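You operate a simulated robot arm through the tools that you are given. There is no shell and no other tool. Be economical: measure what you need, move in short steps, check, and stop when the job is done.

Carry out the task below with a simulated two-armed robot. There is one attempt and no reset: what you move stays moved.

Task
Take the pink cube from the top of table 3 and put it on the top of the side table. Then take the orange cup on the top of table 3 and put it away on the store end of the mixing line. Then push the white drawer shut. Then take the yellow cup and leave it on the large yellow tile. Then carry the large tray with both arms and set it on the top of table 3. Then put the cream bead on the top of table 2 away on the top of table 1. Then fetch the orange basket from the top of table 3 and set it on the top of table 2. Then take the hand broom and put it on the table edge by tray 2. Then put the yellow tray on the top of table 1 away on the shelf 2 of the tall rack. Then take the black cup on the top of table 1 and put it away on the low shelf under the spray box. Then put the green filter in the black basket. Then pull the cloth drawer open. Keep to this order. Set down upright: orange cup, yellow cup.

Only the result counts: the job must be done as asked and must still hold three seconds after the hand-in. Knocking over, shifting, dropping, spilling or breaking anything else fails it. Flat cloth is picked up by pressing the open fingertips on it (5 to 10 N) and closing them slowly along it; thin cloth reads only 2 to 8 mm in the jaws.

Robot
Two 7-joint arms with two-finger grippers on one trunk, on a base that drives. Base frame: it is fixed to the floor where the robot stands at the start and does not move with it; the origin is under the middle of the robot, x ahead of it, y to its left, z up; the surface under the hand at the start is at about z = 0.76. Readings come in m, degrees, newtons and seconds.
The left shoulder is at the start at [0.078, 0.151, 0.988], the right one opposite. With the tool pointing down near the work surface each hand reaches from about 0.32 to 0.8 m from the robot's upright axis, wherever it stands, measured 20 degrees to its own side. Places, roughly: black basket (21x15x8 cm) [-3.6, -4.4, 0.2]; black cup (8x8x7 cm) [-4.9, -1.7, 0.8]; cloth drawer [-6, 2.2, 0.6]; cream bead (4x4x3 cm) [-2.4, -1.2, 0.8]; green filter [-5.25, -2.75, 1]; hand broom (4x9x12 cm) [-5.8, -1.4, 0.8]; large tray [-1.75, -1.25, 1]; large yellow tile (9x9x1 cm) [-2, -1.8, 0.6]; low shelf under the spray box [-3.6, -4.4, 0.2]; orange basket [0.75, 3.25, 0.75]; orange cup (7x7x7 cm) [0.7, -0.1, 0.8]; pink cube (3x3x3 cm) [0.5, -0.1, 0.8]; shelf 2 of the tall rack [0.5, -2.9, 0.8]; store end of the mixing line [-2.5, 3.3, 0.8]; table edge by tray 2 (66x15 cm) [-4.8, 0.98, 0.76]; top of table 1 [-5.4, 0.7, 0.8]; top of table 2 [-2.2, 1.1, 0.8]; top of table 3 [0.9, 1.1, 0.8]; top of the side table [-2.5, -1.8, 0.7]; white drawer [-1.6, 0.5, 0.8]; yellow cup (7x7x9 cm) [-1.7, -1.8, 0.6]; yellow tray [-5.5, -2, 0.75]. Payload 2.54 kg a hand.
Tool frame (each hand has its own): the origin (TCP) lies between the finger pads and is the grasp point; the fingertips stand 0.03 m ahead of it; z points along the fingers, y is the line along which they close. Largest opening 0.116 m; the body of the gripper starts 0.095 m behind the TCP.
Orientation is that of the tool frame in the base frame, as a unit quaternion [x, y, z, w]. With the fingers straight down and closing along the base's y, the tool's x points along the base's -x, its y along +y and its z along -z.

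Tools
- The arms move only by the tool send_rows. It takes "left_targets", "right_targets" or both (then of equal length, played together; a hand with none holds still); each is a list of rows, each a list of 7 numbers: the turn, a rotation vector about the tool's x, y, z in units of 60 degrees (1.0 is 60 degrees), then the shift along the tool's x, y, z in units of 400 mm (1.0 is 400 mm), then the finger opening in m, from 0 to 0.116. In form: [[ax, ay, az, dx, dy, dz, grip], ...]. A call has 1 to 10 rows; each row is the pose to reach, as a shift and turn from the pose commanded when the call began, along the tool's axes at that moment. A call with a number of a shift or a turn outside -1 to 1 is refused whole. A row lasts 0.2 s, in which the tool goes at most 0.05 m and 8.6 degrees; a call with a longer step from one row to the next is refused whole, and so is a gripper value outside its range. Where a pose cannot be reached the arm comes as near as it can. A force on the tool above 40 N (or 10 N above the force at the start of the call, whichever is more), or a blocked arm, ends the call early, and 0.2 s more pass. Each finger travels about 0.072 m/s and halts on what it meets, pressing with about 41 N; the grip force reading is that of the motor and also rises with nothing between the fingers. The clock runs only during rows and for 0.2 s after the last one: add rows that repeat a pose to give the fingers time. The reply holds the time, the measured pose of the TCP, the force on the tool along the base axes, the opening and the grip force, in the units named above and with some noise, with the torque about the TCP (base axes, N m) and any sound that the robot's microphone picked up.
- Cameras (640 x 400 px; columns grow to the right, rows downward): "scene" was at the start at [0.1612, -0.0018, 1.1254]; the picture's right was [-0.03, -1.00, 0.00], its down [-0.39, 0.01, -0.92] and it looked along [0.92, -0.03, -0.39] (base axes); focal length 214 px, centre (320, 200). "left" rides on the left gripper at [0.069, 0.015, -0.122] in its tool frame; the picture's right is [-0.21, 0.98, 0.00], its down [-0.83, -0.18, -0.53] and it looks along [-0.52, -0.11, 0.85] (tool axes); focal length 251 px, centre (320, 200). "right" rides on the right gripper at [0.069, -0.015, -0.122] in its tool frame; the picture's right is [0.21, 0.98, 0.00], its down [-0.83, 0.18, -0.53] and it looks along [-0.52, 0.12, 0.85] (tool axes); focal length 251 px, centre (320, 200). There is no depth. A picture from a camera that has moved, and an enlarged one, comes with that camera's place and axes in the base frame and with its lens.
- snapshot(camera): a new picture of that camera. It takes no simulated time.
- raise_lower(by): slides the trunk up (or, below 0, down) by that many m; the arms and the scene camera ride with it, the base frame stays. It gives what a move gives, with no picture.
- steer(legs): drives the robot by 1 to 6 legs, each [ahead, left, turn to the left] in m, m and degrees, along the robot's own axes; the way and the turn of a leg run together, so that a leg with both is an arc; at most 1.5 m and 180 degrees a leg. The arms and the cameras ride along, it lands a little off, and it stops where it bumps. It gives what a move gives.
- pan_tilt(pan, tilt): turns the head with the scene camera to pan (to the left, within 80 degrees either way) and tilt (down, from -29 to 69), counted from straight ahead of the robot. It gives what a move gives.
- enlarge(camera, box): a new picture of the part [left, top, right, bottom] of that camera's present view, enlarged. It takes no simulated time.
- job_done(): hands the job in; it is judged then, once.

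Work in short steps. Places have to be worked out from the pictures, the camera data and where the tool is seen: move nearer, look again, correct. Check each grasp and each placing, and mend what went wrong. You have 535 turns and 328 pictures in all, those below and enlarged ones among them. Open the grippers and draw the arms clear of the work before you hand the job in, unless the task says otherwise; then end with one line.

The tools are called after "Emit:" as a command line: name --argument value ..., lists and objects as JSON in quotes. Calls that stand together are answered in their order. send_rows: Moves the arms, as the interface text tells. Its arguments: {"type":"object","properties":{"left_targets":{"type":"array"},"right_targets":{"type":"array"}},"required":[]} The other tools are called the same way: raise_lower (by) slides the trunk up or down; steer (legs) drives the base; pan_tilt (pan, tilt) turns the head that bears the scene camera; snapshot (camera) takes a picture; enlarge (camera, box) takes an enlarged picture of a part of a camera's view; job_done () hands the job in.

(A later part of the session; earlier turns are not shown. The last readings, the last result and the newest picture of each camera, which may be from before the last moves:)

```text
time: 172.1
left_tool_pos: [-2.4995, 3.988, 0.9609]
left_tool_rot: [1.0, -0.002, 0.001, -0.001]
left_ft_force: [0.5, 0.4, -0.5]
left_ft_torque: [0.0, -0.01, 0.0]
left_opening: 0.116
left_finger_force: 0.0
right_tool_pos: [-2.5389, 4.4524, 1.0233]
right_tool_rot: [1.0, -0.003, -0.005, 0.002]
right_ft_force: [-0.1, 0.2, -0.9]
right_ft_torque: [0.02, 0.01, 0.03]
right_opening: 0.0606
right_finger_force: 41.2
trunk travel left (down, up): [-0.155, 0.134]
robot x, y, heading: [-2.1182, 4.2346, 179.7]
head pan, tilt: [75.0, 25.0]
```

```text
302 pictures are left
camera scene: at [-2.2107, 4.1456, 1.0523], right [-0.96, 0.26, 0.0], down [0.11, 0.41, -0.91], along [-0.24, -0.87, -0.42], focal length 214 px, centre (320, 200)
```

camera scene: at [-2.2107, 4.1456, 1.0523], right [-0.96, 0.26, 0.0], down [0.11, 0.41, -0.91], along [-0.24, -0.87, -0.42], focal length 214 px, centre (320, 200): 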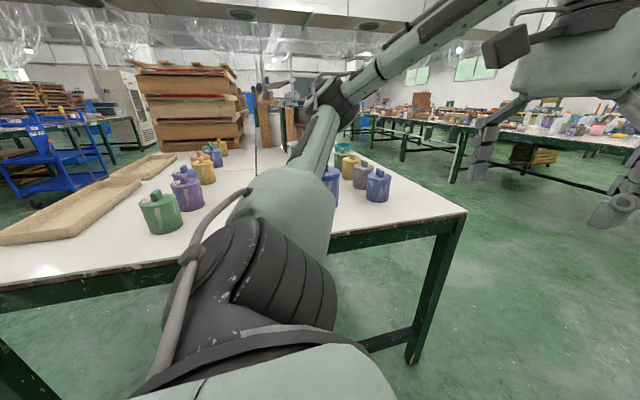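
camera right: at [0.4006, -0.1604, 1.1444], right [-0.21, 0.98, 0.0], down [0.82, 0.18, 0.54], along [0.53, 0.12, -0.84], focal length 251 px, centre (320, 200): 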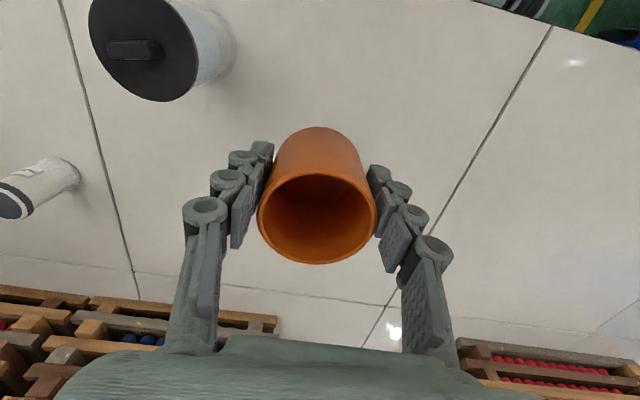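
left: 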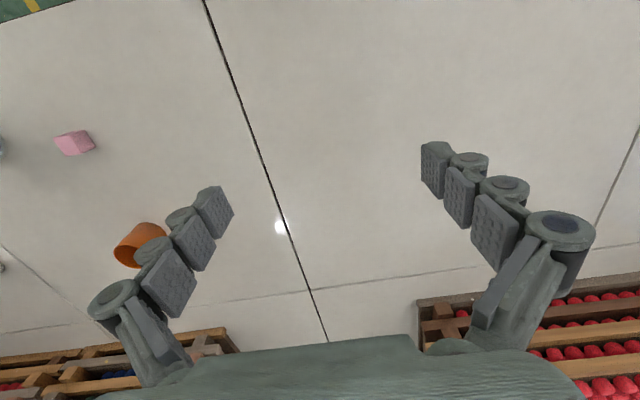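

The left arm blocks the view, so I'll turn to face -y. The hands stay above jar height.

Emit:
steer --legs '[[0, 0, 90]]'

Emit:
pan_tilt --pan 0 --tilt 35

Emit:
snapshot --camera "scene"

```text
time: 176.4
left_tool_pos: [-1.8666, 3.8572, 0.9612]
left_tool_rot: [0.701, 0.713, 0.0, -0.001]
left_ft_force: [0.5, -0.4, 0.2]
left_ft_torque: [-0.02, 0.04, 0.01]
left_opening: 0.116
left_finger_force: 0.1
right_tool_pos: [-2.3302, 3.8111, 1.0232]
right_tool_rot: [0.703, 0.711, -0.002, 0.006]
right_ft_force: [-0.2, -0.4, -0.4]
right_ft_torque: [0.03, -0.03, 0.01]
right_opening: 0.0605
right_finger_force: 41.5
trunk travel left (down, up): [-0.155, 0.134]
robot x, y, heading: [-2.119, 4.2326, -89.2]
head pan, tilt: [75.0, 25.0]
```

```text
time: 177.9
left_tool_pos: [-1.8676, 3.8573, 0.9608]
left_tool_rot: [0.702, 0.712, 0.0, -0.001]
left_ft_force: [-0.1, -0.2, -0.2]
left_ft_torque: [0.03, 0.01, -0.02]
left_opening: 0.116
left_finger_force: 0.1
right_tool_pos: [-2.3308, 3.8087, 1.0233]
right_tool_rot: [0.703, 0.711, -0.001, 0.005]
right_ft_force: [-0.5, -0.6, -0.3]
right_ft_torque: [0.03, -0.04, 0.0]
right_opening: 0.0602
right_finger_force: 41.1
trunk travel left (down, up): [-0.155, 0.134]
robot x, y, heading: [-2.1192, 4.2314, -89.2]
head pan, tilt: [0.0, 35.0]
```

```text
301 pictures are left
camera scene: at [-2.1161, 4.078, 1.0366], right [-1.0, -0.01, 0.0], down [-0.01, 0.57, -0.82], along [0.01, -0.82, -0.57], focal length 214 px, centre (320, 200)
```

scene: 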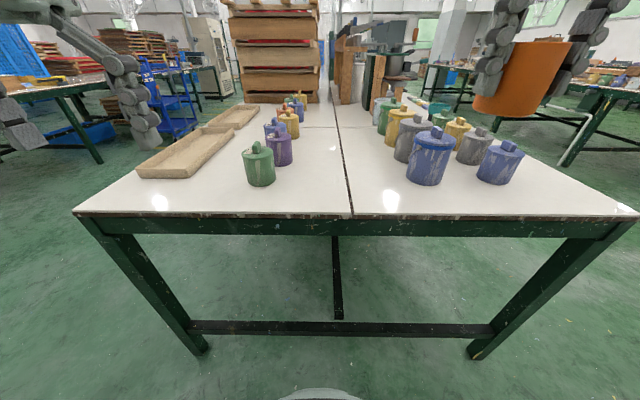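

The hint for the store end projects to around pixel (430,132), so I'll zoom in there.

Emit:
enlarge --camera "scene" --box '[330, 60, 560, 204]'

Emit:
enlarge --camera "scene" --box '[130, 60, 360, 204]'

Emit:
snapshot --camera "right"

```text
2.78 times, centred on (445, 132) of scene
camera zoom: at [-2.1161, 4.078, 1.0366], right [-1.0, -0.01, 0.0], down [-0.01, 0.57, -0.82], along [0.01, -0.82, -0.57], focal length 596 px, centre (-27, 389)
```

zoom: 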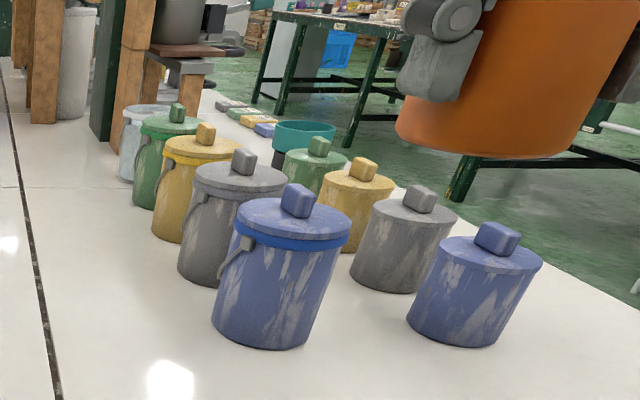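

```text
2.78 times, centred on (245, 132) of scene
camera zoom: at [-2.1161, 4.078, 1.0366], right [-1.0, -0.01, 0.0], down [-0.01, 0.57, -0.82], along [0.01, -0.82, -0.57], focal length 596 px, centre (528, 389)
```

zoom: 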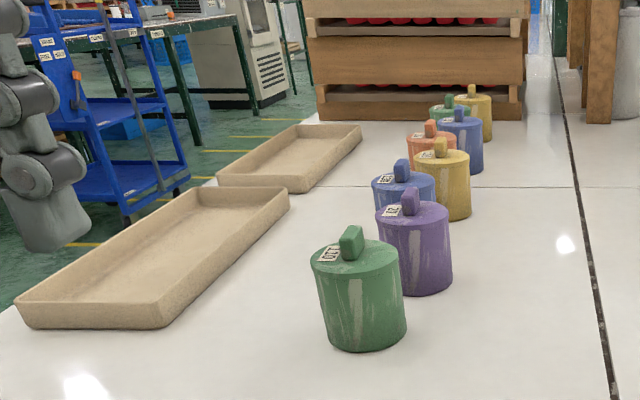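

```text
298 pictures are left
camera right: at [-2.3473, 3.8789, 1.1442], right [0.97, 0.23, 0.0], down [0.19, -0.82, 0.54], along [0.12, -0.53, -0.84], focal length 251 px, centre (320, 200)
```

right: 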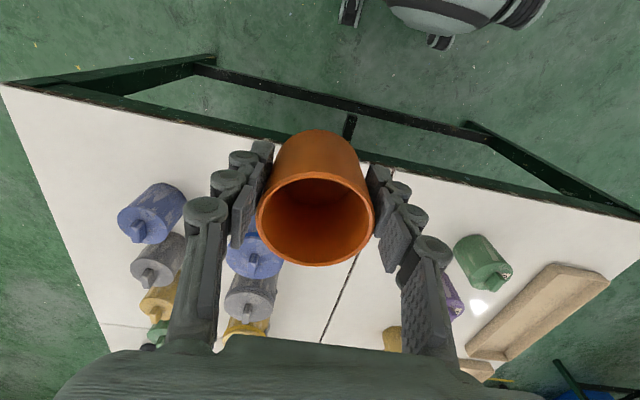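

The jars stand in two columns near x=-2.37 and -2.56. I see no label from here, so I'll go around to the west side of table 2 to look for the "store end".

Emit:
steer --legs '[[0, -1.45, 0], [0.9, 0, 0]]'

Emit:
pan_tilt --pan 70 --tilt 20

Emit:
snapshot --camera "scene"

```text
time: 185.2
left_tool_pos: [-2.5672, 3.8431, 0.961]
left_tool_rot: [0.706, 0.709, 0.001, -0.001]
left_ft_force: [-0.5, -0.8, -0.2]
left_ft_torque: [-0.01, 0.04, 0.01]
left_opening: 0.1161
left_finger_force: 0.1
right_tool_pos: [-3.0306, 3.8018, 1.0244]
right_tool_rot: [0.707, 0.707, -0.001, 0.005]
right_ft_force: [0.1, -0.6, -0.2]
right_ft_torque: [-0.02, 0.02, 0.03]
right_opening: 0.0599
right_finger_force: 40.4
trunk travel left (down, up): [-0.155, 0.134]
robot x, y, heading: [-2.8117, 4.2241, -89.9]
head pan, tilt: [0.0, 35.0]
stopped in leg 1: the robot was blocked; the commanded pose is now the measured one
```

```text
time: 186.6
left_tool_pos: [-2.5674, 3.8437, 0.9602]
left_tool_rot: [0.706, 0.709, 0.001, -0.001]
left_ft_force: [-0.8, 0.6, 0.2]
left_ft_torque: [-0.01, 0.01, 0.01]
left_opening: 0.1161
left_finger_force: 0.1
right_tool_pos: [-3.031, 3.8027, 1.0237]
right_tool_rot: [0.707, 0.707, -0.002, 0.005]
right_ft_force: [0.3, -0.1, -0.9]
right_ft_torque: [0.01, 0.02, -0.01]
right_opening: 0.0597
right_finger_force: 40.7
trunk travel left (down, up): [-0.155, 0.134]
robot x, y, heading: [-2.8159, 4.2193, -89.7]
head pan, tilt: [70.0, 20.0]
```

```text
297 pictures are left
camera scene: at [-2.726, 4.1236, 1.0604], right [-0.34, -0.94, 0.0], down [-0.32, 0.12, -0.94], along [0.88, -0.32, -0.34], focal length 214 px, centre (320, 200)
```

scene: 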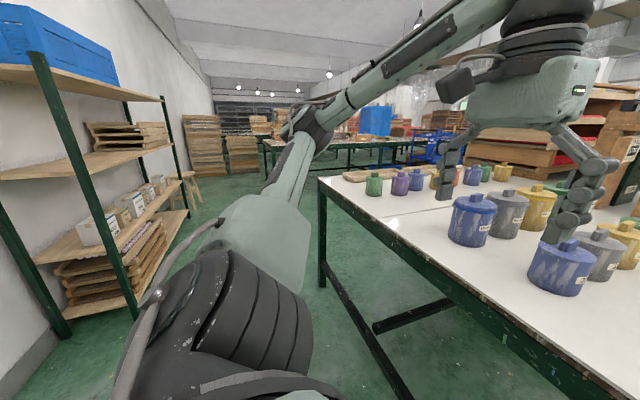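

Blocked at x=-2.81, so I'll look right to see what stopped it.

Emit:
pan_tilt --pan -75 --tilt 40

Emit:
snapshot --camera "scene"

```text
time: 188.9
left_tool_pos: [-2.5672, 3.8436, 0.9602]
left_tool_rot: [0.706, 0.708, 0.001, 0.0]
left_ft_force: [-0.1, 0.6, 0.2]
left_ft_torque: [-0.01, 0.02, 0.01]
left_opening: 0.116
left_finger_force: 0.0
right_tool_pos: [-3.0309, 3.8026, 1.0246]
right_tool_rot: [0.707, 0.707, -0.001, 0.005]
right_ft_force: [-0.2, -0.3, -0.7]
right_ft_torque: [0.0, -0.03, -0.01]
right_opening: 0.0596
right_finger_force: 41.1
trunk travel left (down, up): [-0.155, 0.134]
robot x, y, heading: [-2.815, 4.2211, -89.8]
head pan, tilt: [-75.0, 40.0]
```

```text
296 pictures are left
camera scene: at [-2.8956, 4.133, 1.029], right [-0.26, 0.97, 0.0], down [0.62, 0.17, -0.77], along [-0.74, -0.2, -0.64], focal length 214 px, centre (320, 200)
```

scene: 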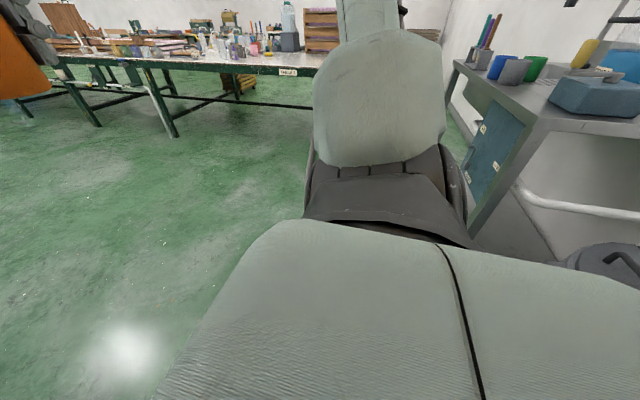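

The barrel and sink cabinet are on the right. I'll ease off, move a bit nearer the table end, then pass.

Emit:
steer --legs '[[0, 0.08, 0], [0.12, 0, 0], [0, -0.5, 0]]'

Emit:
snapshot --camera "scene"

```text
time: 196.2
left_tool_pos: [-3.0067, 3.7222, 0.9596]
left_tool_rot: [0.712, 0.702, 0.001, -0.001]
left_ft_force: [0.3, -0.5, 0.2]
left_ft_torque: [0.0, 0.0, -0.04]
left_opening: 0.1162
left_finger_force: 0.0
right_tool_pos: [-3.4719, 3.6887, 1.0251]
right_tool_rot: [0.714, 0.7, -0.001, 0.005]
right_ft_force: [-0.2, 0.2, -0.2]
right_ft_torque: [0.03, 0.0, -0.02]
right_opening: 0.0591
right_finger_force: 40.6
trunk travel left (down, up): [-0.155, 0.134]
robot x, y, heading: [-3.246, 4.1089, -91.0]
head pan, tilt: [-75.0, 40.0]
```

```text
295 pictures are left
camera scene: at [-3.3295, 4.0182, 1.029], right [-0.24, 0.97, 0.0], down [0.62, 0.16, -0.77], along [-0.74, -0.19, -0.64], focal length 214 px, centre (320, 200)
```

scene: 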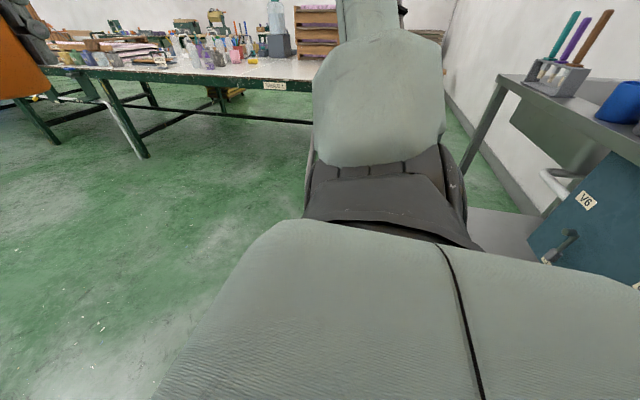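

Past the barrel. I'll move to the west side of the jars and face +x.

Emit:
steer --legs '[[0, -0.3, 0], [0.85, 0, 0], [0, 0, 91]]'

Emit:
pan_tilt --pan 0 --tilt 25

Emit:
snapshot --camera "scene"

```text
time: 207.7
left_tool_pos: [-3.1835, 3.5036, 0.9608]
left_tool_rot: [-0.001, 1.0, 0.0, -0.001]
left_ft_force: [-0.4, 0.3, 0.4]
left_ft_torque: [-0.01, 0.02, 0.0]
left_opening: 0.1161
left_finger_force: 0.1
right_tool_pos: [-3.1449, 3.0399, 1.0235]
right_tool_rot: [0.002, 1.0, 0.003, 0.005]
right_ft_force: [0.2, 0.3, 0.0]
right_ft_torque: [0.03, -0.01, 0.03]
right_opening: 0.0583
right_finger_force: 41.2
trunk travel left (down, up): [-0.155, 0.134]
robot x, y, heading: [-3.5604, 3.2572, -0.2]
head pan, tilt: [-75.0, 40.0]
```

```text
time: 209.2
left_tool_pos: [-3.1843, 3.5033, 0.9607]
left_tool_rot: [-0.001, 1.0, 0.0, -0.001]
left_ft_force: [0.2, 0.0, 0.3]
left_ft_torque: [-0.01, 0.0, -0.01]
left_opening: 0.1163
left_finger_force: 0.1
right_tool_pos: [-3.1444, 3.0386, 1.0236]
right_tool_rot: [0.002, 1.0, 0.002, 0.004]
right_ft_force: [0.4, -0.1, -1.2]
right_ft_torque: [0.01, -0.01, 0.01]
right_opening: 0.0581
right_finger_force: 40.9
trunk travel left (down, up): [-0.155, 0.134]
robot x, y, heading: [-3.5624, 3.2578, 0.2]
head pan, tilt: [0.0, 25.0]
```

```text
294 pictures are left
camera scene: at [-3.4031, 3.258, 1.0523], right [0.0, -1.0, 0.0], down [-0.42, 0.0, -0.91], along [0.91, 0.0, -0.42], focal length 214 px, centre (320, 200)
```

scene: 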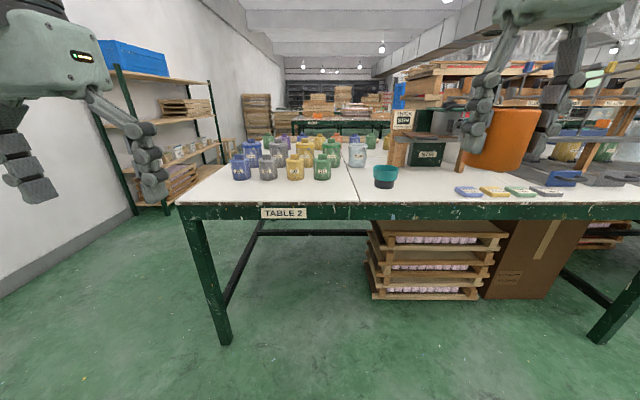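

The grip opening is creeping slightly, so I'll check the cup in the hand and enlarge the table region to read labels.

Emit:
enlarge --camera "scene" --box '[220, 90, 460, 240]'

Emit:
snapshot --camera "right"

```text
2.67 times, centred on (340, 165) of scene
camera zoom: at [-3.4031, 3.258, 1.0523], right [0.0, -1.0, 0.0], down [-0.42, 0.0, -0.91], along [0.91, 0.0, -0.42], focal length 572 px, centre (267, 293)
```

zoom: 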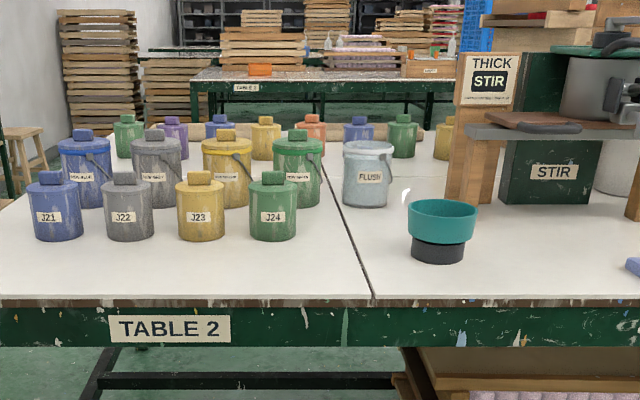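

```text
292 pictures are left
camera right: at [-3.2143, 3.0219, 1.1442], right [-0.21, 0.98, 0.0], down [0.82, 0.18, 0.54], along [0.53, 0.12, -0.84], focal length 251 px, centre (320, 200)
```

right: 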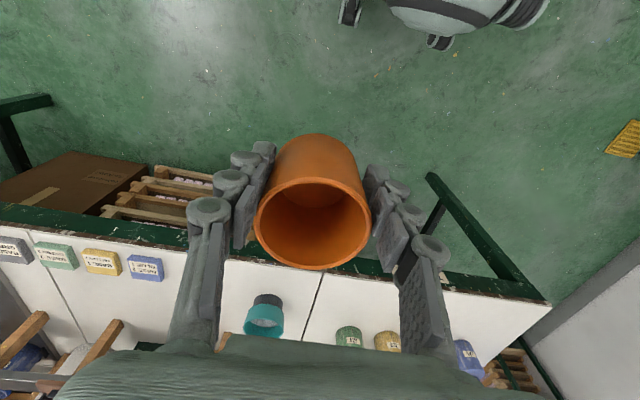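

This is the mixing line: storage jars J21–J24 and colour buckets at this end, the stir stand further right. The clear spot is around [-2.57, 3.14], between J24, the flush bucket and the teal bowl. I'll move closer and rotate the right wrist so the fingers close along x.

Emit:
steer --legs '[[0.25, 0.1, 0]]'

Emit:
send_rows --right_targets '[[0, 0, -0.14, 0, 0, 0, 0.054], [0, 0, -0.28, 0, 0, 0, 0.054], [0, 0, -0.42, 0, 0, 0, 0.054], [0, 0, -0.56, 0, 0, 0, 0.054], [0, 0, -0.7, 0, 0, 0, 0.054], [0, 0, -0.84, 0, 0, 0, 0.054], [0, 0, -0.98, 0, 0, 0, 0.054]]'

Emit:
send_rows --right_targets '[[0, 0, -0.14, 0, 0, 0, 0.054], [0, 0, -0.28, 0, 0, 0, 0.054], [0, 0, -0.42, 0, 0, 0, 0.054], [0, 0, -0.5, 0, 0, 0, 0.054]]'

Emit:
snapshot --camera "scene"

Emit:
snapshot --camera "right"

```text
time: 211.1
left_tool_pos: [-2.9327, 3.6005, 0.9609]
left_tool_rot: [0.001, 1.0, 0.0, -0.001]
left_ft_force: [0.2, -0.3, -0.2]
left_ft_torque: [0.02, 0.04, 0.01]
left_opening: 0.1159
left_finger_force: 0.1
right_tool_pos: [-2.8926, 3.138, 1.024]
right_tool_rot: [0.003, 1.0, 0.002, 0.004]
right_ft_force: [0.7, -0.3, -0.7]
right_ft_torque: [0.0, 0.05, 0.01]
right_opening: 0.0581
right_finger_force: 40.9
trunk travel left (down, up): [-0.155, 0.134]
robot x, y, heading: [-3.3111, 3.3577, -0.2]
head pan, tilt: [0.0, 25.0]
```

```text
time: 212.7
left_tool_pos: [-2.9336, 3.6021, 0.9607]
left_tool_rot: [0.0, 1.0, 0.0, 0.0]
left_ft_force: [1.2, 0.5, 0.0]
left_ft_torque: [0.0, -0.02, -0.02]
left_opening: 0.116
left_finger_force: 0.0
right_tool_pos: [-2.8935, 3.1371, 1.0241]
right_tool_rot: [-0.49, 0.872, 0.0, 0.005]
right_ft_force: [0.3, -0.5, -1.2]
right_ft_torque: [0.02, -0.01, 0.02]
right_opening: 0.058
right_finger_force: 41.5
trunk travel left (down, up): [-0.155, 0.134]
robot x, y, heading: [-3.3128, 3.3534, -0.2]
head pan, tilt: [0.0, 25.0]
```

```text
time: 213.7
left_tool_pos: [-2.9329, 3.6018, 0.9606]
left_tool_rot: [0.0, 1.0, 0.0, 0.0]
left_ft_force: [0.1, 0.6, -0.3]
left_ft_torque: [0.0, 0.03, 0.03]
left_opening: 0.1162
left_finger_force: 0.0
right_tool_pos: [-2.8934, 3.1371, 1.0232]
right_tool_rot: [-0.699, 0.715, -0.002, 0.006]
right_ft_force: [0.3, 0.3, -0.1]
right_ft_torque: [0.0, 0.0, 0.01]
right_opening: 0.0578
right_finger_force: 41.1
trunk travel left (down, up): [-0.155, 0.134]
robot x, y, heading: [-3.3152, 3.3543, 0.1]
head pan, tilt: [0.0, 25.0]
```

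```text
291 pictures are left
camera scene: at [-3.1517, 3.3572, 1.0523], right [0.0, -1.0, 0.0], down [-0.42, 0.0, -0.91], along [0.91, 0.0, -0.42], focal length 214 px, centre (320, 200)
```

scene: 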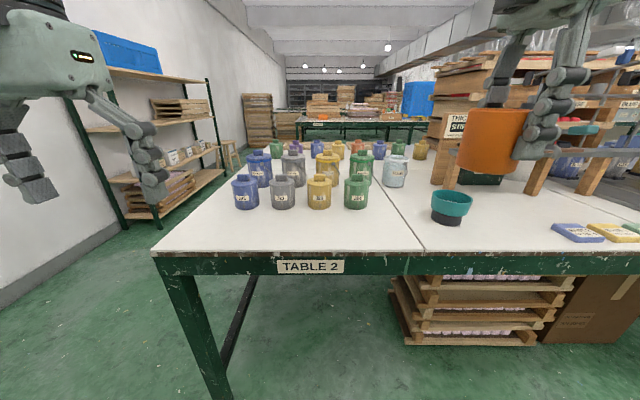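

```text
290 pictures are left
camera right: at [-2.8809, 3.0666, 1.1451], right [-0.98, -0.19, -0.01], down [-0.17, 0.83, 0.54], along [-0.09, 0.53, -0.84], focal length 251 px, centre (320, 200)
```

right: 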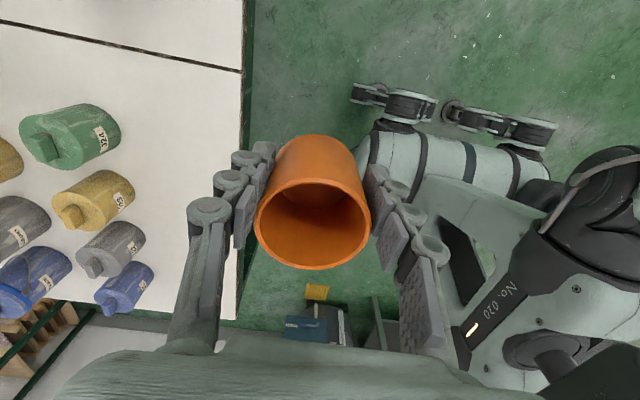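

Drive 0.1 closer, then move the cup over the spot.

Emit:
steer --legs '[[0.12, 0, 0]]'

Emit:
send_rows --right_targets '[[0, 0, 0, 0, -0.1, 0, 0.052], [0, 0, 0, 0, -0.2, 0, 0.052], [0, 0, 0, 0, -0.3, 0.05, 0.052], [0, 0, 0, 0, -0.4, 0.1, 0.052], [0, 0, 0, 0, -0.5, 0.15, 0.052]]'

Emit:
snapshot --camera "scene"

Emit:
snapshot --camera "right"

```text
time: 215.0
left_tool_pos: [-2.8106, 3.602, 0.9615]
left_tool_rot: [0.0, 1.0, 0.0, -0.001]
left_ft_force: [0.4, -0.6, -0.5]
left_ft_torque: [0.01, 0.05, 0.0]
left_opening: 0.1161
left_finger_force: 0.0
right_tool_pos: [-2.7709, 3.1377, 1.0229]
right_tool_rot: [-0.699, 0.715, -0.002, 0.005]
right_ft_force: [0.5, -0.1, -0.4]
right_ft_torque: [0.0, 0.0, -0.02]
right_opening: 0.0582
right_finger_force: 41.1
trunk travel left (down, up): [-0.155, 0.134]
robot x, y, heading: [-3.189, 3.3566, -0.1]
head pan, tilt: [0.0, 25.0]
```

```text
time: 216.2
left_tool_pos: [-2.8114, 3.6001, 0.9608]
left_tool_rot: [0.001, 1.0, 0.0, 0.0]
left_ft_force: [0.1, 0.4, 0.8]
left_ft_torque: [0.01, -0.02, 0.0]
left_opening: 0.1158
left_finger_force: 0.2
right_tool_pos: [-2.5768, 3.1284, 0.9628]
right_tool_rot: [-0.697, 0.717, -0.001, 0.006]
right_ft_force: [0.2, 0.3, 0.2]
right_ft_torque: [-0.02, -0.09, 0.02]
right_opening: 0.0578
right_finger_force: 41.2
right hand out of reach, approached as far as the arm can: row 5
trunk travel left (down, up): [-0.155, 0.134]
robot x, y, heading: [-3.1909, 3.355, 0.1]
head pan, tilt: [0.0, 25.0]
```

```text
289 pictures are left
camera scene: at [-3.03, 3.3569, 1.0524], right [0.0, -1.0, 0.0], down [-0.42, 0.0, -0.91], along [0.91, 0.0, -0.42], focal length 214 px, centre (320, 200)
```

scene: 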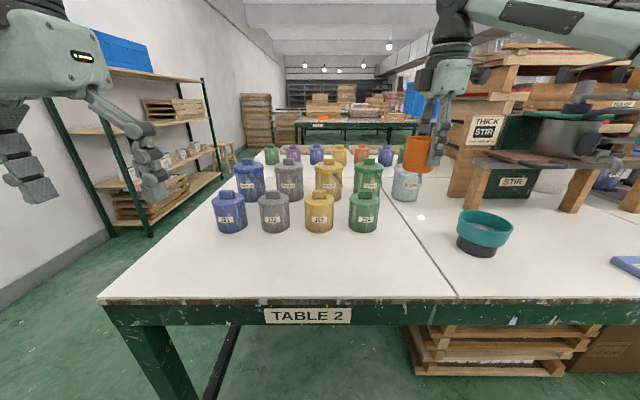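

```text
288 pictures are left
camera right: at [-2.5644, 3.0568, 1.0831], right [-0.98, -0.19, -0.01], down [-0.16, 0.83, 0.54], along [-0.09, 0.53, -0.84], focal length 251 px, centre (320, 200)
```

right: 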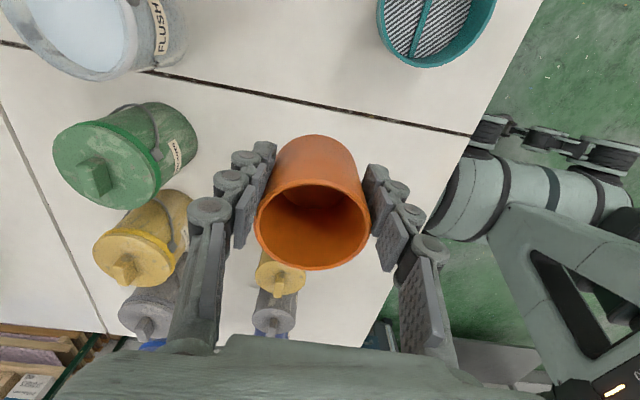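

The hand is over the gap at [-2.577, 3.128]. Descending to just above the table.

Emit:
send_rows --right_targets '[[0, 0, 0, 0, 0, 0.1, 0.052], [0, 0, 0, 0, 0, 0.2, 0.052], [0, 0, 0, 0, 0, 0.3, 0.052], [0, 0, 0, 0, 0, 0.35, 0.052], [0, 0, 0, 0, 0, 0.37, 0.052], [0, 0, 0, 0, 0, 0.38, 0.052]]'

Emit:
snapshot --camera "scene"

```text
time: 217.6
left_tool_pos: [-2.8106, 3.6004, 0.9618]
left_tool_rot: [0.0, 1.0, 0.0, 0.0]
left_ft_force: [0.2, -0.2, 0.0]
left_ft_torque: [0.01, 0.01, -0.01]
left_opening: 0.1161
left_finger_force: 0.2
right_tool_pos: [-2.576, 3.1291, 0.8118]
right_tool_rot: [-0.698, 0.716, -0.002, 0.006]
right_ft_force: [0.4, -0.1, -1.2]
right_ft_torque: [-0.04, 0.01, -0.02]
right_opening: 0.0577
right_finger_force: 41.3
trunk travel left (down, up): [-0.155, 0.134]
robot x, y, heading: [-3.1888, 3.3524, -0.1]
head pan, tilt: [0.0, 25.0]
```

```text
287 pictures are left
camera scene: at [-3.0298, 3.3571, 1.0523], right [0.0, -1.0, 0.0], down [-0.42, 0.0, -0.91], along [0.91, 0.0, -0.42], focal length 214 px, centre (320, 200)
```

scene: 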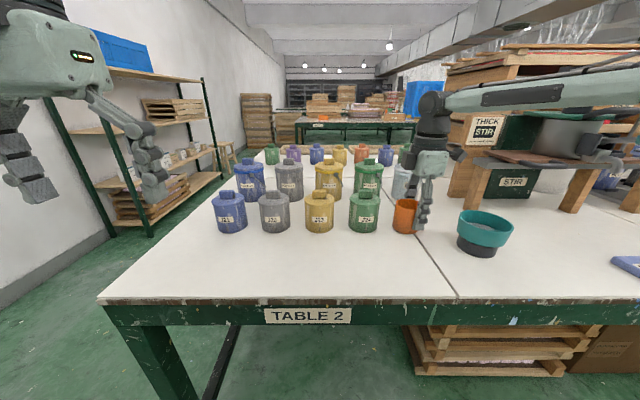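

Almost touching the table, so I'll creep down until contact.

Emit:
send_rows --right_targets '[[0, 0, 0, 0, 0, 0.006, 0.052], [0, 0, 0, 0, 0, 0.012, 0.052], [0, 0, 0, 0, 0, 0.018, 0.052]]'

Emit:
enlarge --camera "scene" --box '[330, 140, 520, 260]'

```text
time: 218.4
left_tool_pos: [-2.813, 3.6011, 0.9621]
left_tool_rot: [0.0, 1.0, 0.0, 0.0]
left_ft_force: [-0.2, 1.2, 0.1]
left_ft_torque: [0.0, 0.03, 0.01]
left_opening: 0.1159
left_finger_force: 0.1
right_tool_pos: [-2.5761, 3.1299, 0.8072]
right_tool_rot: [-0.698, 0.716, -0.004, 0.007]
right_ft_force: [-3.5, -3.7, 15.2]
right_ft_torque: [0.21, 0.47, 0.19]
right_opening: 0.0578
right_finger_force: 40.9
trunk travel left (down, up): [-0.155, 0.134]
robot x, y, heading: [-3.192, 3.3528, -0.2]
head pan, tilt: [0.0, 25.0]
```

```text
3.33 times, centred on (425, 200) of scene
camera zoom: at [-3.0312, 3.3571, 1.0529], right [0.0, -1.0, 0.0], down [-0.42, 0.0, -0.91], along [0.91, 0.0, -0.42], focal length 715 px, centre (-30, 200)
```

zoom: 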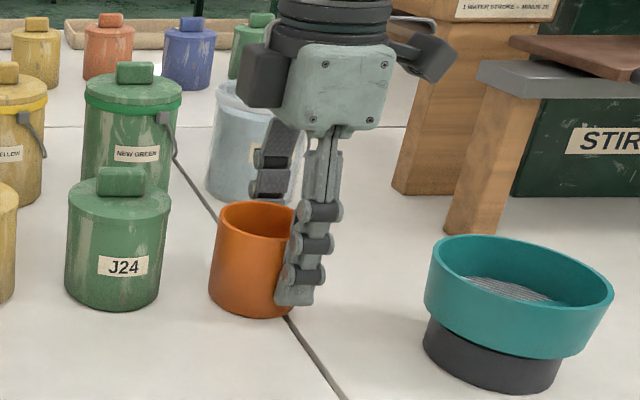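

Contact at 15 N. Open moderately and lift straight up.

Emit:
send_rows --right_targets '[[0, 0, 0, 0, 0, 0, 0.065], [0, 0, 0, 0, 0, 0, 0.08], [0, 0, 0, 0, 0, 0, 0.085], [0, 0, 0, 0, 0, -0.1, 0.085], [0, 0, 0, 0, 0, -0.2, 0.085], [0, 0, 0, 0, 0, -0.3, 0.085], [0, 0, 0, 0, 0, -0.38, 0.085], [0, 0, 0, 0, 0.12, -0.4, 0.085], [0, 0, 0, 0, 0.24, -0.42, 0.085], [0, 0, 0, 0, 0.36, -0.44, 0.085]]'

Emit:
enlarge --camera "scene" --box '[250, 120, 530, 295]'

```text
time: 220.6
left_tool_pos: [-2.8113, 3.6022, 0.9606]
left_tool_rot: [0.0, 1.0, 0.0, 0.0]
left_ft_force: [0.5, 0.1, -0.2]
left_ft_torque: [0.0, 0.01, -0.01]
left_opening: 0.1159
left_finger_force: 0.1
right_tool_pos: [-2.7207, 3.1319, 0.9791]
right_tool_rot: [-0.699, 0.715, -0.002, 0.006]
right_ft_force: [1.0, -0.5, -0.3]
right_ft_torque: [0.01, 0.05, -0.01]
right_opening: 0.0851
right_finger_force: 0.1
trunk travel left (down, up): [-0.155, 0.134]
robot x, y, heading: [-3.1925, 3.3574, 0.2]
head pan, tilt: [0.0, 25.0]
```

```text
2.29 times, centred on (390, 208) of scene
camera zoom: at [-3.0302, 3.3571, 1.0524], right [0.0, -1.0, 0.0], down [-0.42, 0.0, -0.91], along [0.91, 0.0, -0.42], focal length 490 px, centre (160, 183)
```

zoom: 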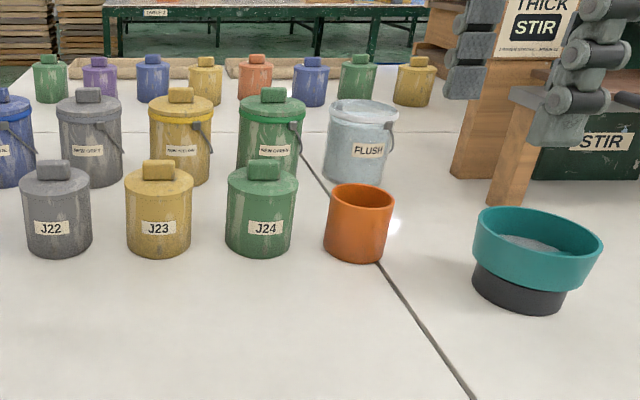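

The orange cup stands upright at the store end. Now the white drawer, on table 2's east side. I'll return around the north end the same way.

Emit:
steer --legs '[[-0.4, 0, 0], [0, 0.75, 0], [0, 0, -90]]'

Emit:
send_rows --right_targets '[[0, 0, 0.14, 0, 0, 0, 0.085], [0, 0, 0.28, 0, 0, 0, 0.07], [0, 0, 0.42, 0, 0, 0, 0.05], [0, 0, 0.56, 0, 0, 0, 0.03], [0, 0, 0.7, 0, 0, 0, 0.01], [0, 0, 0.84, 0, 0, 0, 0], [0, 0, 0.98, 0, 0, -0.06, 0]]'

Emit:
send_rows --right_targets '[[0, 0, 0.14, 0, 0, 0, 0.0], [0, 0, 0.28, 0, 0, 0, 0.0], [0, 0, 0.42, 0, 0, 0, 0.0], [0, 0, 0.48, 0, 0, 0, 0.0]]'

```text
time: 234.2
left_tool_pos: [-3.3528, 3.7126, 0.9607]
left_tool_rot: [0.709, 0.705, 0.0, 0.0]
left_ft_force: [0.6, -0.6, 0.6]
left_ft_torque: [0.01, 0.01, 0.01]
left_opening: 0.116
left_finger_force: 0.1
right_tool_pos: [-3.823, 3.6224, 0.9779]
right_tool_rot: [0.015, 1.0, -0.004, 0.002]
right_ft_force: [0.3, 0.3, -0.1]
right_ft_torque: [0.0, 0.03, 0.03]
right_opening: 0.085
right_finger_force: 0.0
trunk travel left (down, up): [-0.155, 0.134]
robot x, y, heading: [-3.5975, 4.0902, -90.4]
head pan, tilt: [0.0, 25.0]
```

```text
time: 235.8
left_tool_pos: [-3.3531, 3.7125, 0.9602]
left_tool_rot: [0.709, 0.705, 0.0, 0.0]
left_ft_force: [0.0, -0.6, -0.4]
left_ft_torque: [-0.01, 0.02, 0.03]
left_opening: 0.116
left_finger_force: 0.0
right_tool_pos: [-3.8234, 3.6225, 1.0018]
right_tool_rot: [0.505, 0.863, -0.003, 0.004]
right_ft_force: [0.2, -0.5, -0.2]
right_ft_torque: [0.04, 0.01, -0.02]
right_opening: 0.0
right_finger_force: 28.8
trunk travel left (down, up): [-0.155, 0.134]
robot x, y, heading: [-3.5924, 4.0916, -90.1]
head pan, tilt: [0.0, 25.0]
```

```text
time: 236.8
left_tool_pos: [-3.3519, 3.7124, 0.9609]
left_tool_rot: [0.709, 0.706, 0.0, 0.0]
left_ft_force: [0.0, 0.3, 0.3]
left_ft_torque: [-0.03, 0.0, 0.02]
left_opening: 0.116
left_finger_force: 0.0
right_tool_pos: [-3.8222, 3.6231, 1.0015]
right_tool_rot: [0.704, 0.71, -0.001, 0.005]
right_ft_force: [-0.8, 0.0, -0.4]
right_ft_torque: [0.01, -0.01, 0.01]
right_opening: 0.0
right_finger_force: 28.5
trunk travel left (down, up): [-0.155, 0.134]
robot x, y, heading: [-3.5938, 4.0923, -90.5]
head pan, tilt: [0.0, 25.0]
```

Raise the trunk for margin over the jars and strafe back east.

Emit:
raise_lower --by 0.08

Emit:
steer --legs '[[0, 1.3, 0], [0, 1.2, 0]]'

```text
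time: 237.9
left_tool_pos: [-3.3531, 3.7127, 1.0414]
left_tool_rot: [0.709, 0.705, 0.001, -0.001]
left_ft_force: [-0.6, 0.9, -0.2]
left_ft_torque: [0.0, -0.04, -0.01]
left_opening: 0.1158
left_finger_force: 0.0
right_tool_pos: [-3.822, 3.6235, 1.0825]
right_tool_rot: [0.703, 0.712, -0.001, 0.006]
right_ft_force: [-0.1, -0.3, -0.3]
right_ft_torque: [-0.01, -0.04, -0.01]
right_opening: 0.0
right_finger_force: 28.3
trunk travel left (down, up): [-0.235, 0.054]
robot x, y, heading: [-3.596, 4.0914, -90.6]
head pan, tilt: [0.0, 25.0]
```

```text
time: 262.4
left_tool_pos: [-0.8269, 3.6253, 1.0413]
left_tool_rot: [0.727, 0.686, 0.0, 0.0]
left_ft_force: [0.3, -0.3, -0.5]
left_ft_torque: [-0.02, 0.0, 0.0]
left_opening: 0.116
left_finger_force: 0.1
right_tool_pos: [-1.3024, 3.5586, 1.084]
right_tool_rot: [0.72, 0.694, -0.001, 0.005]
right_ft_force: [0.0, -0.1, -0.7]
right_ft_torque: [-0.01, 0.0, 0.01]
right_opening: 0.0001
right_finger_force: 28.7
trunk travel left (down, up): [-0.235, 0.054]
robot x, y, heading: [-1.0532, 4.0183, -93.2]
head pan, tilt: [0.0, 25.0]
```

Driving down the aisle to y≈0.6 and turning to face table 2.

Emit:
steer --legs '[[0, 0.12, 3.5], [1.2, 0, 0], [1.2, 0, 0], [1.0, 0, 0], [0, 0, -90]]'

Emit:
pan_tilt --pan 0 --tilt 30

Emit:
snapshot --camera "scene"

```text
time: 284.3
left_tool_pos: [-1.342, 0.3654, 1.0403]
left_tool_rot: [1.0, -0.001, 0.0, 0.001]
left_ft_force: [0.5, 0.1, 0.7]
left_ft_torque: [0.02, -0.06, -0.02]
left_opening: 0.116
left_finger_force: 0.0
right_tool_pos: [-1.4331, 0.8366, 1.0824]
right_tool_rot: [1.0, 0.008, -0.005, 0.002]
right_ft_force: [-0.1, 0.2, -0.9]
right_ft_torque: [0.01, 0.02, 0.0]
right_opening: 0.0001
right_finger_force: 28.5
trunk travel left (down, up): [-0.235, 0.054]
robot x, y, heading: [-0.9642, 0.6104, 179.8]
head pan, tilt: [0.0, 25.0]
```

```text
time: 284.9
left_tool_pos: [-1.3411, 0.3662, 1.0394]
left_tool_rot: [1.0, -0.002, 0.0, 0.0]
left_ft_force: [-0.6, -0.7, 0.5]
left_ft_torque: [0.01, -0.01, 0.04]
left_opening: 0.1162
left_finger_force: 0.1
right_tool_pos: [-1.4334, 0.8373, 1.0817]
right_tool_rot: [1.0, 0.008, -0.006, 0.003]
right_ft_force: [0.7, 0.3, -0.1]
right_ft_torque: [0.0, 0.0, 0.03]
right_opening: 0.0
right_finger_force: 28.8
trunk travel left (down, up): [-0.235, 0.054]
robot x, y, heading: [-0.9593, 0.6135, 179.7]
head pan, tilt: [0.0, 30.0]
```

```text
284 pictures are left
camera scene: at [-1.1201, 0.6132, 1.1244], right [0.0, 1.0, 0.0], down [0.5, 0.0, -0.87], along [-0.87, 0.0, -0.5], focal length 214 px, centre (320, 200)
```

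scene: 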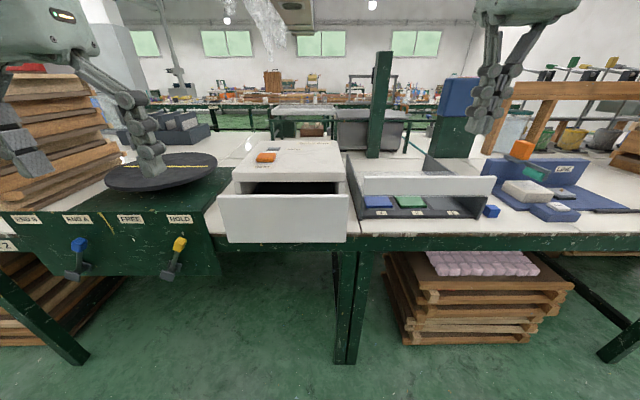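

The drawer panel front is at x≈-1.53, y .36–.68, z .77–.90, about 8 cm open. I'll bring the closed left hand in front of the panel's middle at [-1.40, 0.52, 0.86].

Emit:
send_rows --left_targets '[[0, 0, 0, 0, -0.08, 0.07, 0.08], [0, 0, 0, 0, -0.16, 0.14, 0.05], [0, 0, 0, 0, -0.24, 0.21, 0.02], [0, 0, 0, -0.03, -0.32, 0.28, 0.0], [0, 0, 0, -0.06, -0.385, 0.35, 0.0], [0, 0, 0, -0.1, -0.385, 0.42, 0.0], [0, 0, 0, -0.12, -0.385, 0.45, 0.0], [0, 0, 0, -0.12, -0.385, 0.45, 0.0]]'

Emit:
snapshot --camera "scene"

```text
time: 286.7
left_tool_pos: [-1.3876, 0.5206, 0.8612]
left_tool_rot: [1.0, -0.001, 0.0, 0.0]
left_ft_force: [-0.3, -0.2, -1.0]
left_ft_torque: [-0.01, 0.01, 0.03]
left_opening: 0.0
left_finger_force: 28.8
right_tool_pos: [-1.4337, 0.8364, 1.0822]
right_tool_rot: [1.0, 0.009, -0.005, 0.002]
right_ft_force: [-0.7, -0.6, 0.2]
right_ft_torque: [0.01, 0.0, -0.02]
right_opening: 0.0
right_finger_force: 28.9
trunk travel left (down, up): [-0.235, 0.054]
robot x, y, heading: [-0.9672, 0.6126, 179.7]
head pan, tilt: [0.0, 30.0]
```

```text
283 pictures are left
camera scene: at [-1.1201, 0.6132, 1.1244], right [0.0, 1.0, 0.0], down [0.5, 0.0, -0.87], along [-0.87, 0.0, -0.5], focal length 214 px, centre (320, 200)
```

scene: 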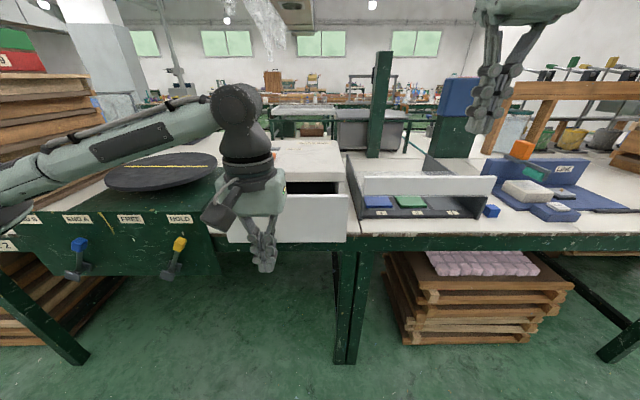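

In front of the panel. Pushing forward in 2 cm steps.

Emit:
send_rows --left_targets '[[0, 0, 0, -0.1, 0, 0, 0.0], [0, 0, 0, -0.2, 0, 0, 0.0], [0, 0, 0, -0.27, 0, 0, 0.0], [0, 0, 0, -0.32, 0, 0, 0.0], [0, 0, 0, -0.37, 0, 0, 0.0], [0, 0, 0, -0.42, 0, 0, 0.0]]'

Emit:
snapshot --camera "scene"

```text
time: 288.1
left_tool_pos: [-1.5582, 0.5235, 0.8612]
left_tool_rot: [1.0, 0.0, 0.0, -0.001]
left_ft_force: [0.4, -0.8, 0.2]
left_ft_torque: [-0.05, -0.03, 0.01]
left_opening: 0.0001
left_finger_force: 28.6
right_tool_pos: [-1.4324, 0.836, 1.0816]
right_tool_rot: [1.0, 0.008, -0.006, 0.003]
right_ft_force: [0.7, 0.4, 0.7]
right_ft_torque: [-0.01, -0.01, 0.0]
right_opening: 0.0
right_finger_force: 28.3
trunk travel left (down, up): [-0.235, 0.054]
robot x, y, heading: [-0.9577, 0.6117, 179.9]
head pan, tilt: [0.0, 30.0]
```

```text
282 pictures are left
camera scene: at [-1.1203, 0.6133, 1.1243], right [0.0, 1.0, 0.0], down [0.5, 0.0, -0.87], along [-0.87, 0.0, -0.5], focal length 214 px, centre (320, 200)
```

scene: 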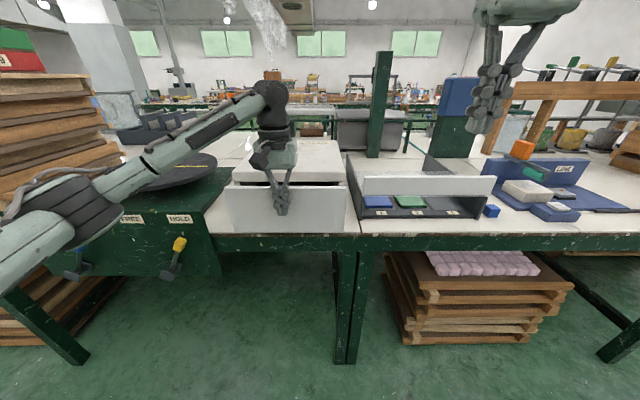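

The drawer is moving in. I'll keep pushing until it resists.

Emit:
send_rows --left_targets '[[0, 0, 0, -0.05, 0, 0, 0.0], [0, 0, 0, -0.1, 0, 0, 0.0], [0, 0, 0, -0.14, 0, 0, 0.0], [0, 0, 0, -0.18, 0, 0, 0.0], [0, 0, 0, -0.21, 0, 0, 0.0], [0, 0, 0, -0.24, 0, 0, 0.0]]'

Emit:
snapshot --camera "scene"

```text
time: 289.1
left_tool_pos: [-1.6135, 0.5231, 0.8609]
left_tool_rot: [1.0, -0.006, 0.01, 0.002]
left_ft_force: [13.5, -0.6, 4.0]
left_ft_torque: [0.0, 0.58, 0.05]
left_opening: 0.0058
left_finger_force: 28.4
right_tool_pos: [-1.4328, 0.836, 1.0825]
right_tool_rot: [1.0, 0.008, -0.004, 0.003]
right_ft_force: [-0.1, -0.2, 0.3]
right_ft_torque: [-0.01, -0.04, 0.0]
right_opening: 0.0002
right_finger_force: 28.7
trunk travel left (down, up): [-0.235, 0.054]
robot x, y, heading: [-0.9605, 0.613, 180.2]
head pan, tilt: [0.0, 30.0]
stopped in row 4 (left hand): the force on the tool passed its limit at 55 N (the readings are from after the stop); the commanded pose is now the measured one
```

```text
281 pictures are left
camera scene: at [-1.119, 0.6131, 1.1246], right [0.0, 1.0, 0.0], down [0.5, 0.0, -0.87], along [-0.87, 0.0, -0.5], focal length 214 px, centre (320, 200)
```

scene: 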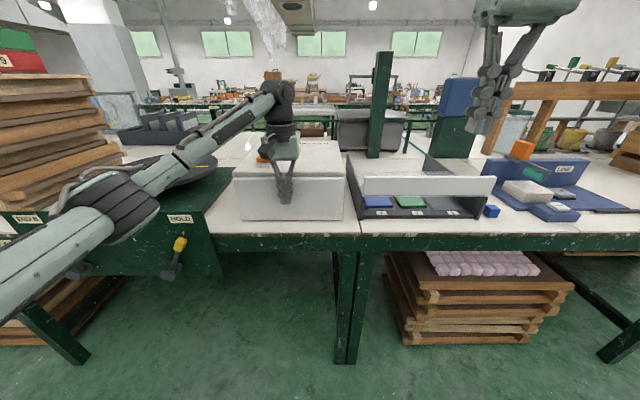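

The drawer is flush and the push met the end stop. Withdraw the hand and check.

Emit:
send_rows --left_targets '[[0, 0, 0, 0.06, 0, 0, 0.0], [0, 0, 0, 0.16, 0, 0, 0.0], [0, 0, 0, 0.28, 0, 0, 0.0], [0, 0, 0, 0.4, 0, 0, 0.0], [0, 0, 0, 0.5, 0.05, -0.05, 0.0], [0, 0, 0, 0.55, 0.15, -0.1, 0.03], [0, 0, 0, 0.55, 0.25, -0.16, 0.06], [0, 0, 0, 0.55, 0.35, -0.22, 0.1], [0, 0, 0, 0.55, 0.4, -0.32, 0.116], [0, 0, 0, 0.55, 0.4, -0.42, 0.116]]'

Emit:
snapshot --camera "scene"

```text
time: 291.2
left_tool_pos: [-1.3987, 0.36, 1.0307]
left_tool_rot: [1.0, -0.006, 0.009, 0.002]
left_ft_force: [0.3, -0.5, -0.3]
left_ft_torque: [0.02, -0.02, 0.01]
left_opening: 0.1159
left_finger_force: 0.1
right_tool_pos: [-1.4333, 0.836, 1.0827]
right_tool_rot: [1.0, 0.008, -0.005, 0.002]
right_ft_force: [0.3, 0.2, -0.3]
right_ft_torque: [-0.02, 0.02, -0.02]
right_opening: 0.0001
right_finger_force: 28.7
trunk travel left (down, up): [-0.235, 0.054]
robot x, y, heading: [-0.9636, 0.6092, 179.9]
head pan, tilt: [0.0, 30.0]
```

```text
280 pictures are left
camera scene: at [-1.1197, 0.6134, 1.1243], right [0.0, 1.0, 0.0], down [0.5, 0.0, -0.87], along [-0.87, 0.0, -0.5], focal length 214 px, centre (320, 200)
```

scene: 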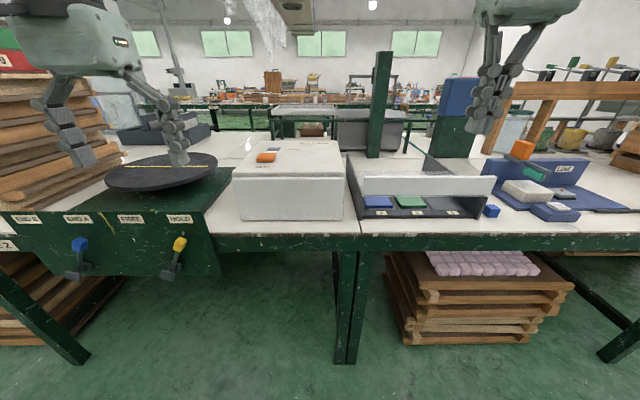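

The drawer is shut. Next is the yellow cup: I'll drive to the south side of the lift cart, to about (-1.85, -2.45) facing +y.

Emit:
steer --legs '[[-0.35, 0, 0], [0, 1.5, 0], [0, 1.55, 0], [1.2, 0, 0], [0, 0, -90]]'

Emit:
pan_tilt --pan 0 --tilt 45

Emit:
snapshot --camera "scene"

```text
refused: 1.55 is not a number from -1.5 to 1.5
```

```text
time: 292.0
left_tool_pos: [-1.3968, 0.3618, 1.0308]
left_tool_rot: [1.0, -0.006, 0.009, 0.002]
left_ft_force: [-0.5, 0.1, 0.5]
left_ft_torque: [0.04, 0.02, -0.02]
left_opening: 0.116
left_finger_force: 0.1
right_tool_pos: [-1.4323, 0.8365, 1.0828]
right_tool_rot: [1.0, 0.008, -0.005, 0.003]
right_ft_force: [0.0, 0.6, -1.4]
right_ft_torque: [-0.01, -0.01, -0.04]
right_opening: 0.0002
right_finger_force: 28.8
trunk travel left (down, up): [-0.235, 0.054]
robot x, y, heading: [-0.9635, 0.6133, 180.2]
head pan, tilt: [0.0, 45.0]
```

```text
279 pictures are left
camera scene: at [-1.1108, 0.613, 1.1018], right [0.0, 1.0, 0.0], down [0.71, 0.0, -0.71], along [-0.71, 0.0, -0.71], focal length 214 px, centre (320, 200)
```

scene: 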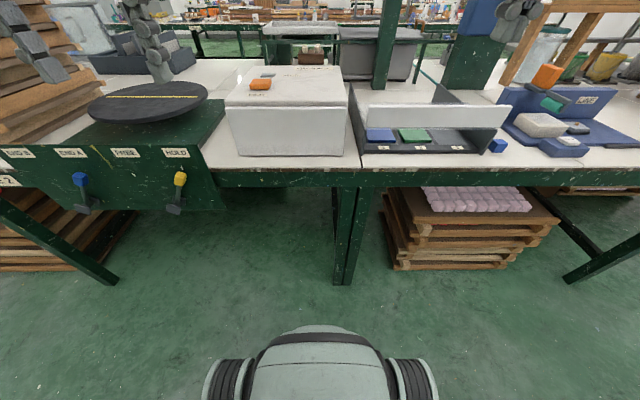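

One leg was too long. Resending with legal legs.

Emit:
steer --legs '[[-0.35, 0, 0], [0, 1.5, 0], [0, 1.5, 0], [0.6, 0, 0], [0.6, 0, 0], [0, 0, -90]]'

Emit:
snapshot --camera "scene"

```text
time: 329.7
left_tool_pos: [-2.3332, -2.5912, 1.0312]
left_tool_rot: [0.998, -0.059, 0.009, 0.002]
left_ft_force: [-0.3, 0.2, -0.5]
left_ft_torque: [-0.04, 0.01, 0.0]
left_opening: 0.116
left_finger_force: 0.1
right_tool_pos: [-2.3167, -2.1149, 1.0823]
right_tool_rot: [0.999, -0.046, -0.004, 0.002]
right_ft_force: [0.0, -0.6, 0.5]
right_ft_torque: [0.02, -0.03, 0.02]
right_opening: 0.0
right_finger_force: 28.6
trunk travel left (down, up): [-0.235, 0.054]
robot x, y, heading: [-1.871, -2.3899, 173.7]
head pan, tilt: [0.0, 45.0]
stopped in leg 6: the robot was blocked; the commanded pose is now the measured one
```

```text
278 pictures are left
camera scene: at [-2.0208, -2.3721, 1.1017], right [0.11, 0.99, 0.0], down [0.7, -0.08, -0.71], along [-0.7, 0.08, -0.71], focal length 214 px, centre (320, 200)
```

scene: 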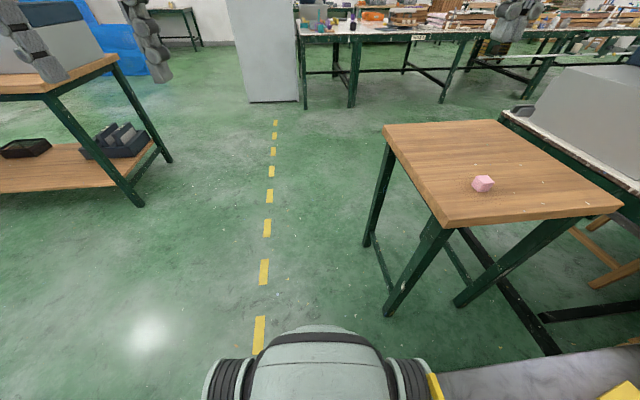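

Turning was blocked because the base is too close to the cart. I'll back away from it, then turn.

Emit:
steer --legs '[[0, 0.2, 0], [0, 0, -84]]'

Emit:
snapshot --camera "scene"

```text
time: 336.0
left_tool_pos: [-2.1473, -2.1566, 1.0306]
left_tool_rot: [-0.705, 0.71, -0.006, -0.007]
left_ft_force: [-0.2, 0.1, -0.2]
left_ft_torque: [-0.03, 0.01, 0.01]
left_opening: 0.1159
left_finger_force: 0.0
right_tool_pos: [-1.6715, -2.1205, 1.0818]
right_tool_rot: [0.713, -0.701, -0.005, -0.001]
right_ft_force: [-0.1, 1.2, 0.2]
right_ft_torque: [0.03, 0.01, 0.02]
right_opening: 0.0002
right_finger_force: 28.8
trunk travel left (down, up): [-0.235, 0.054]
robot x, y, heading: [-1.8951, -2.5924, 89.8]
head pan, tilt: [0.0, 45.0]
```

```text
277 pictures are left
camera scene: at [-1.8946, -2.4414, 1.1017], right [1.0, 0.0, 0.0], down [0.0, -0.71, -0.71], along [0.0, 0.71, -0.71], focal length 214 px, centre (320, 200)
```

scene: 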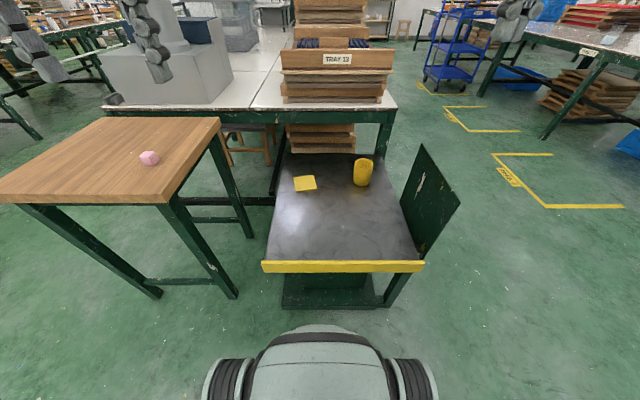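

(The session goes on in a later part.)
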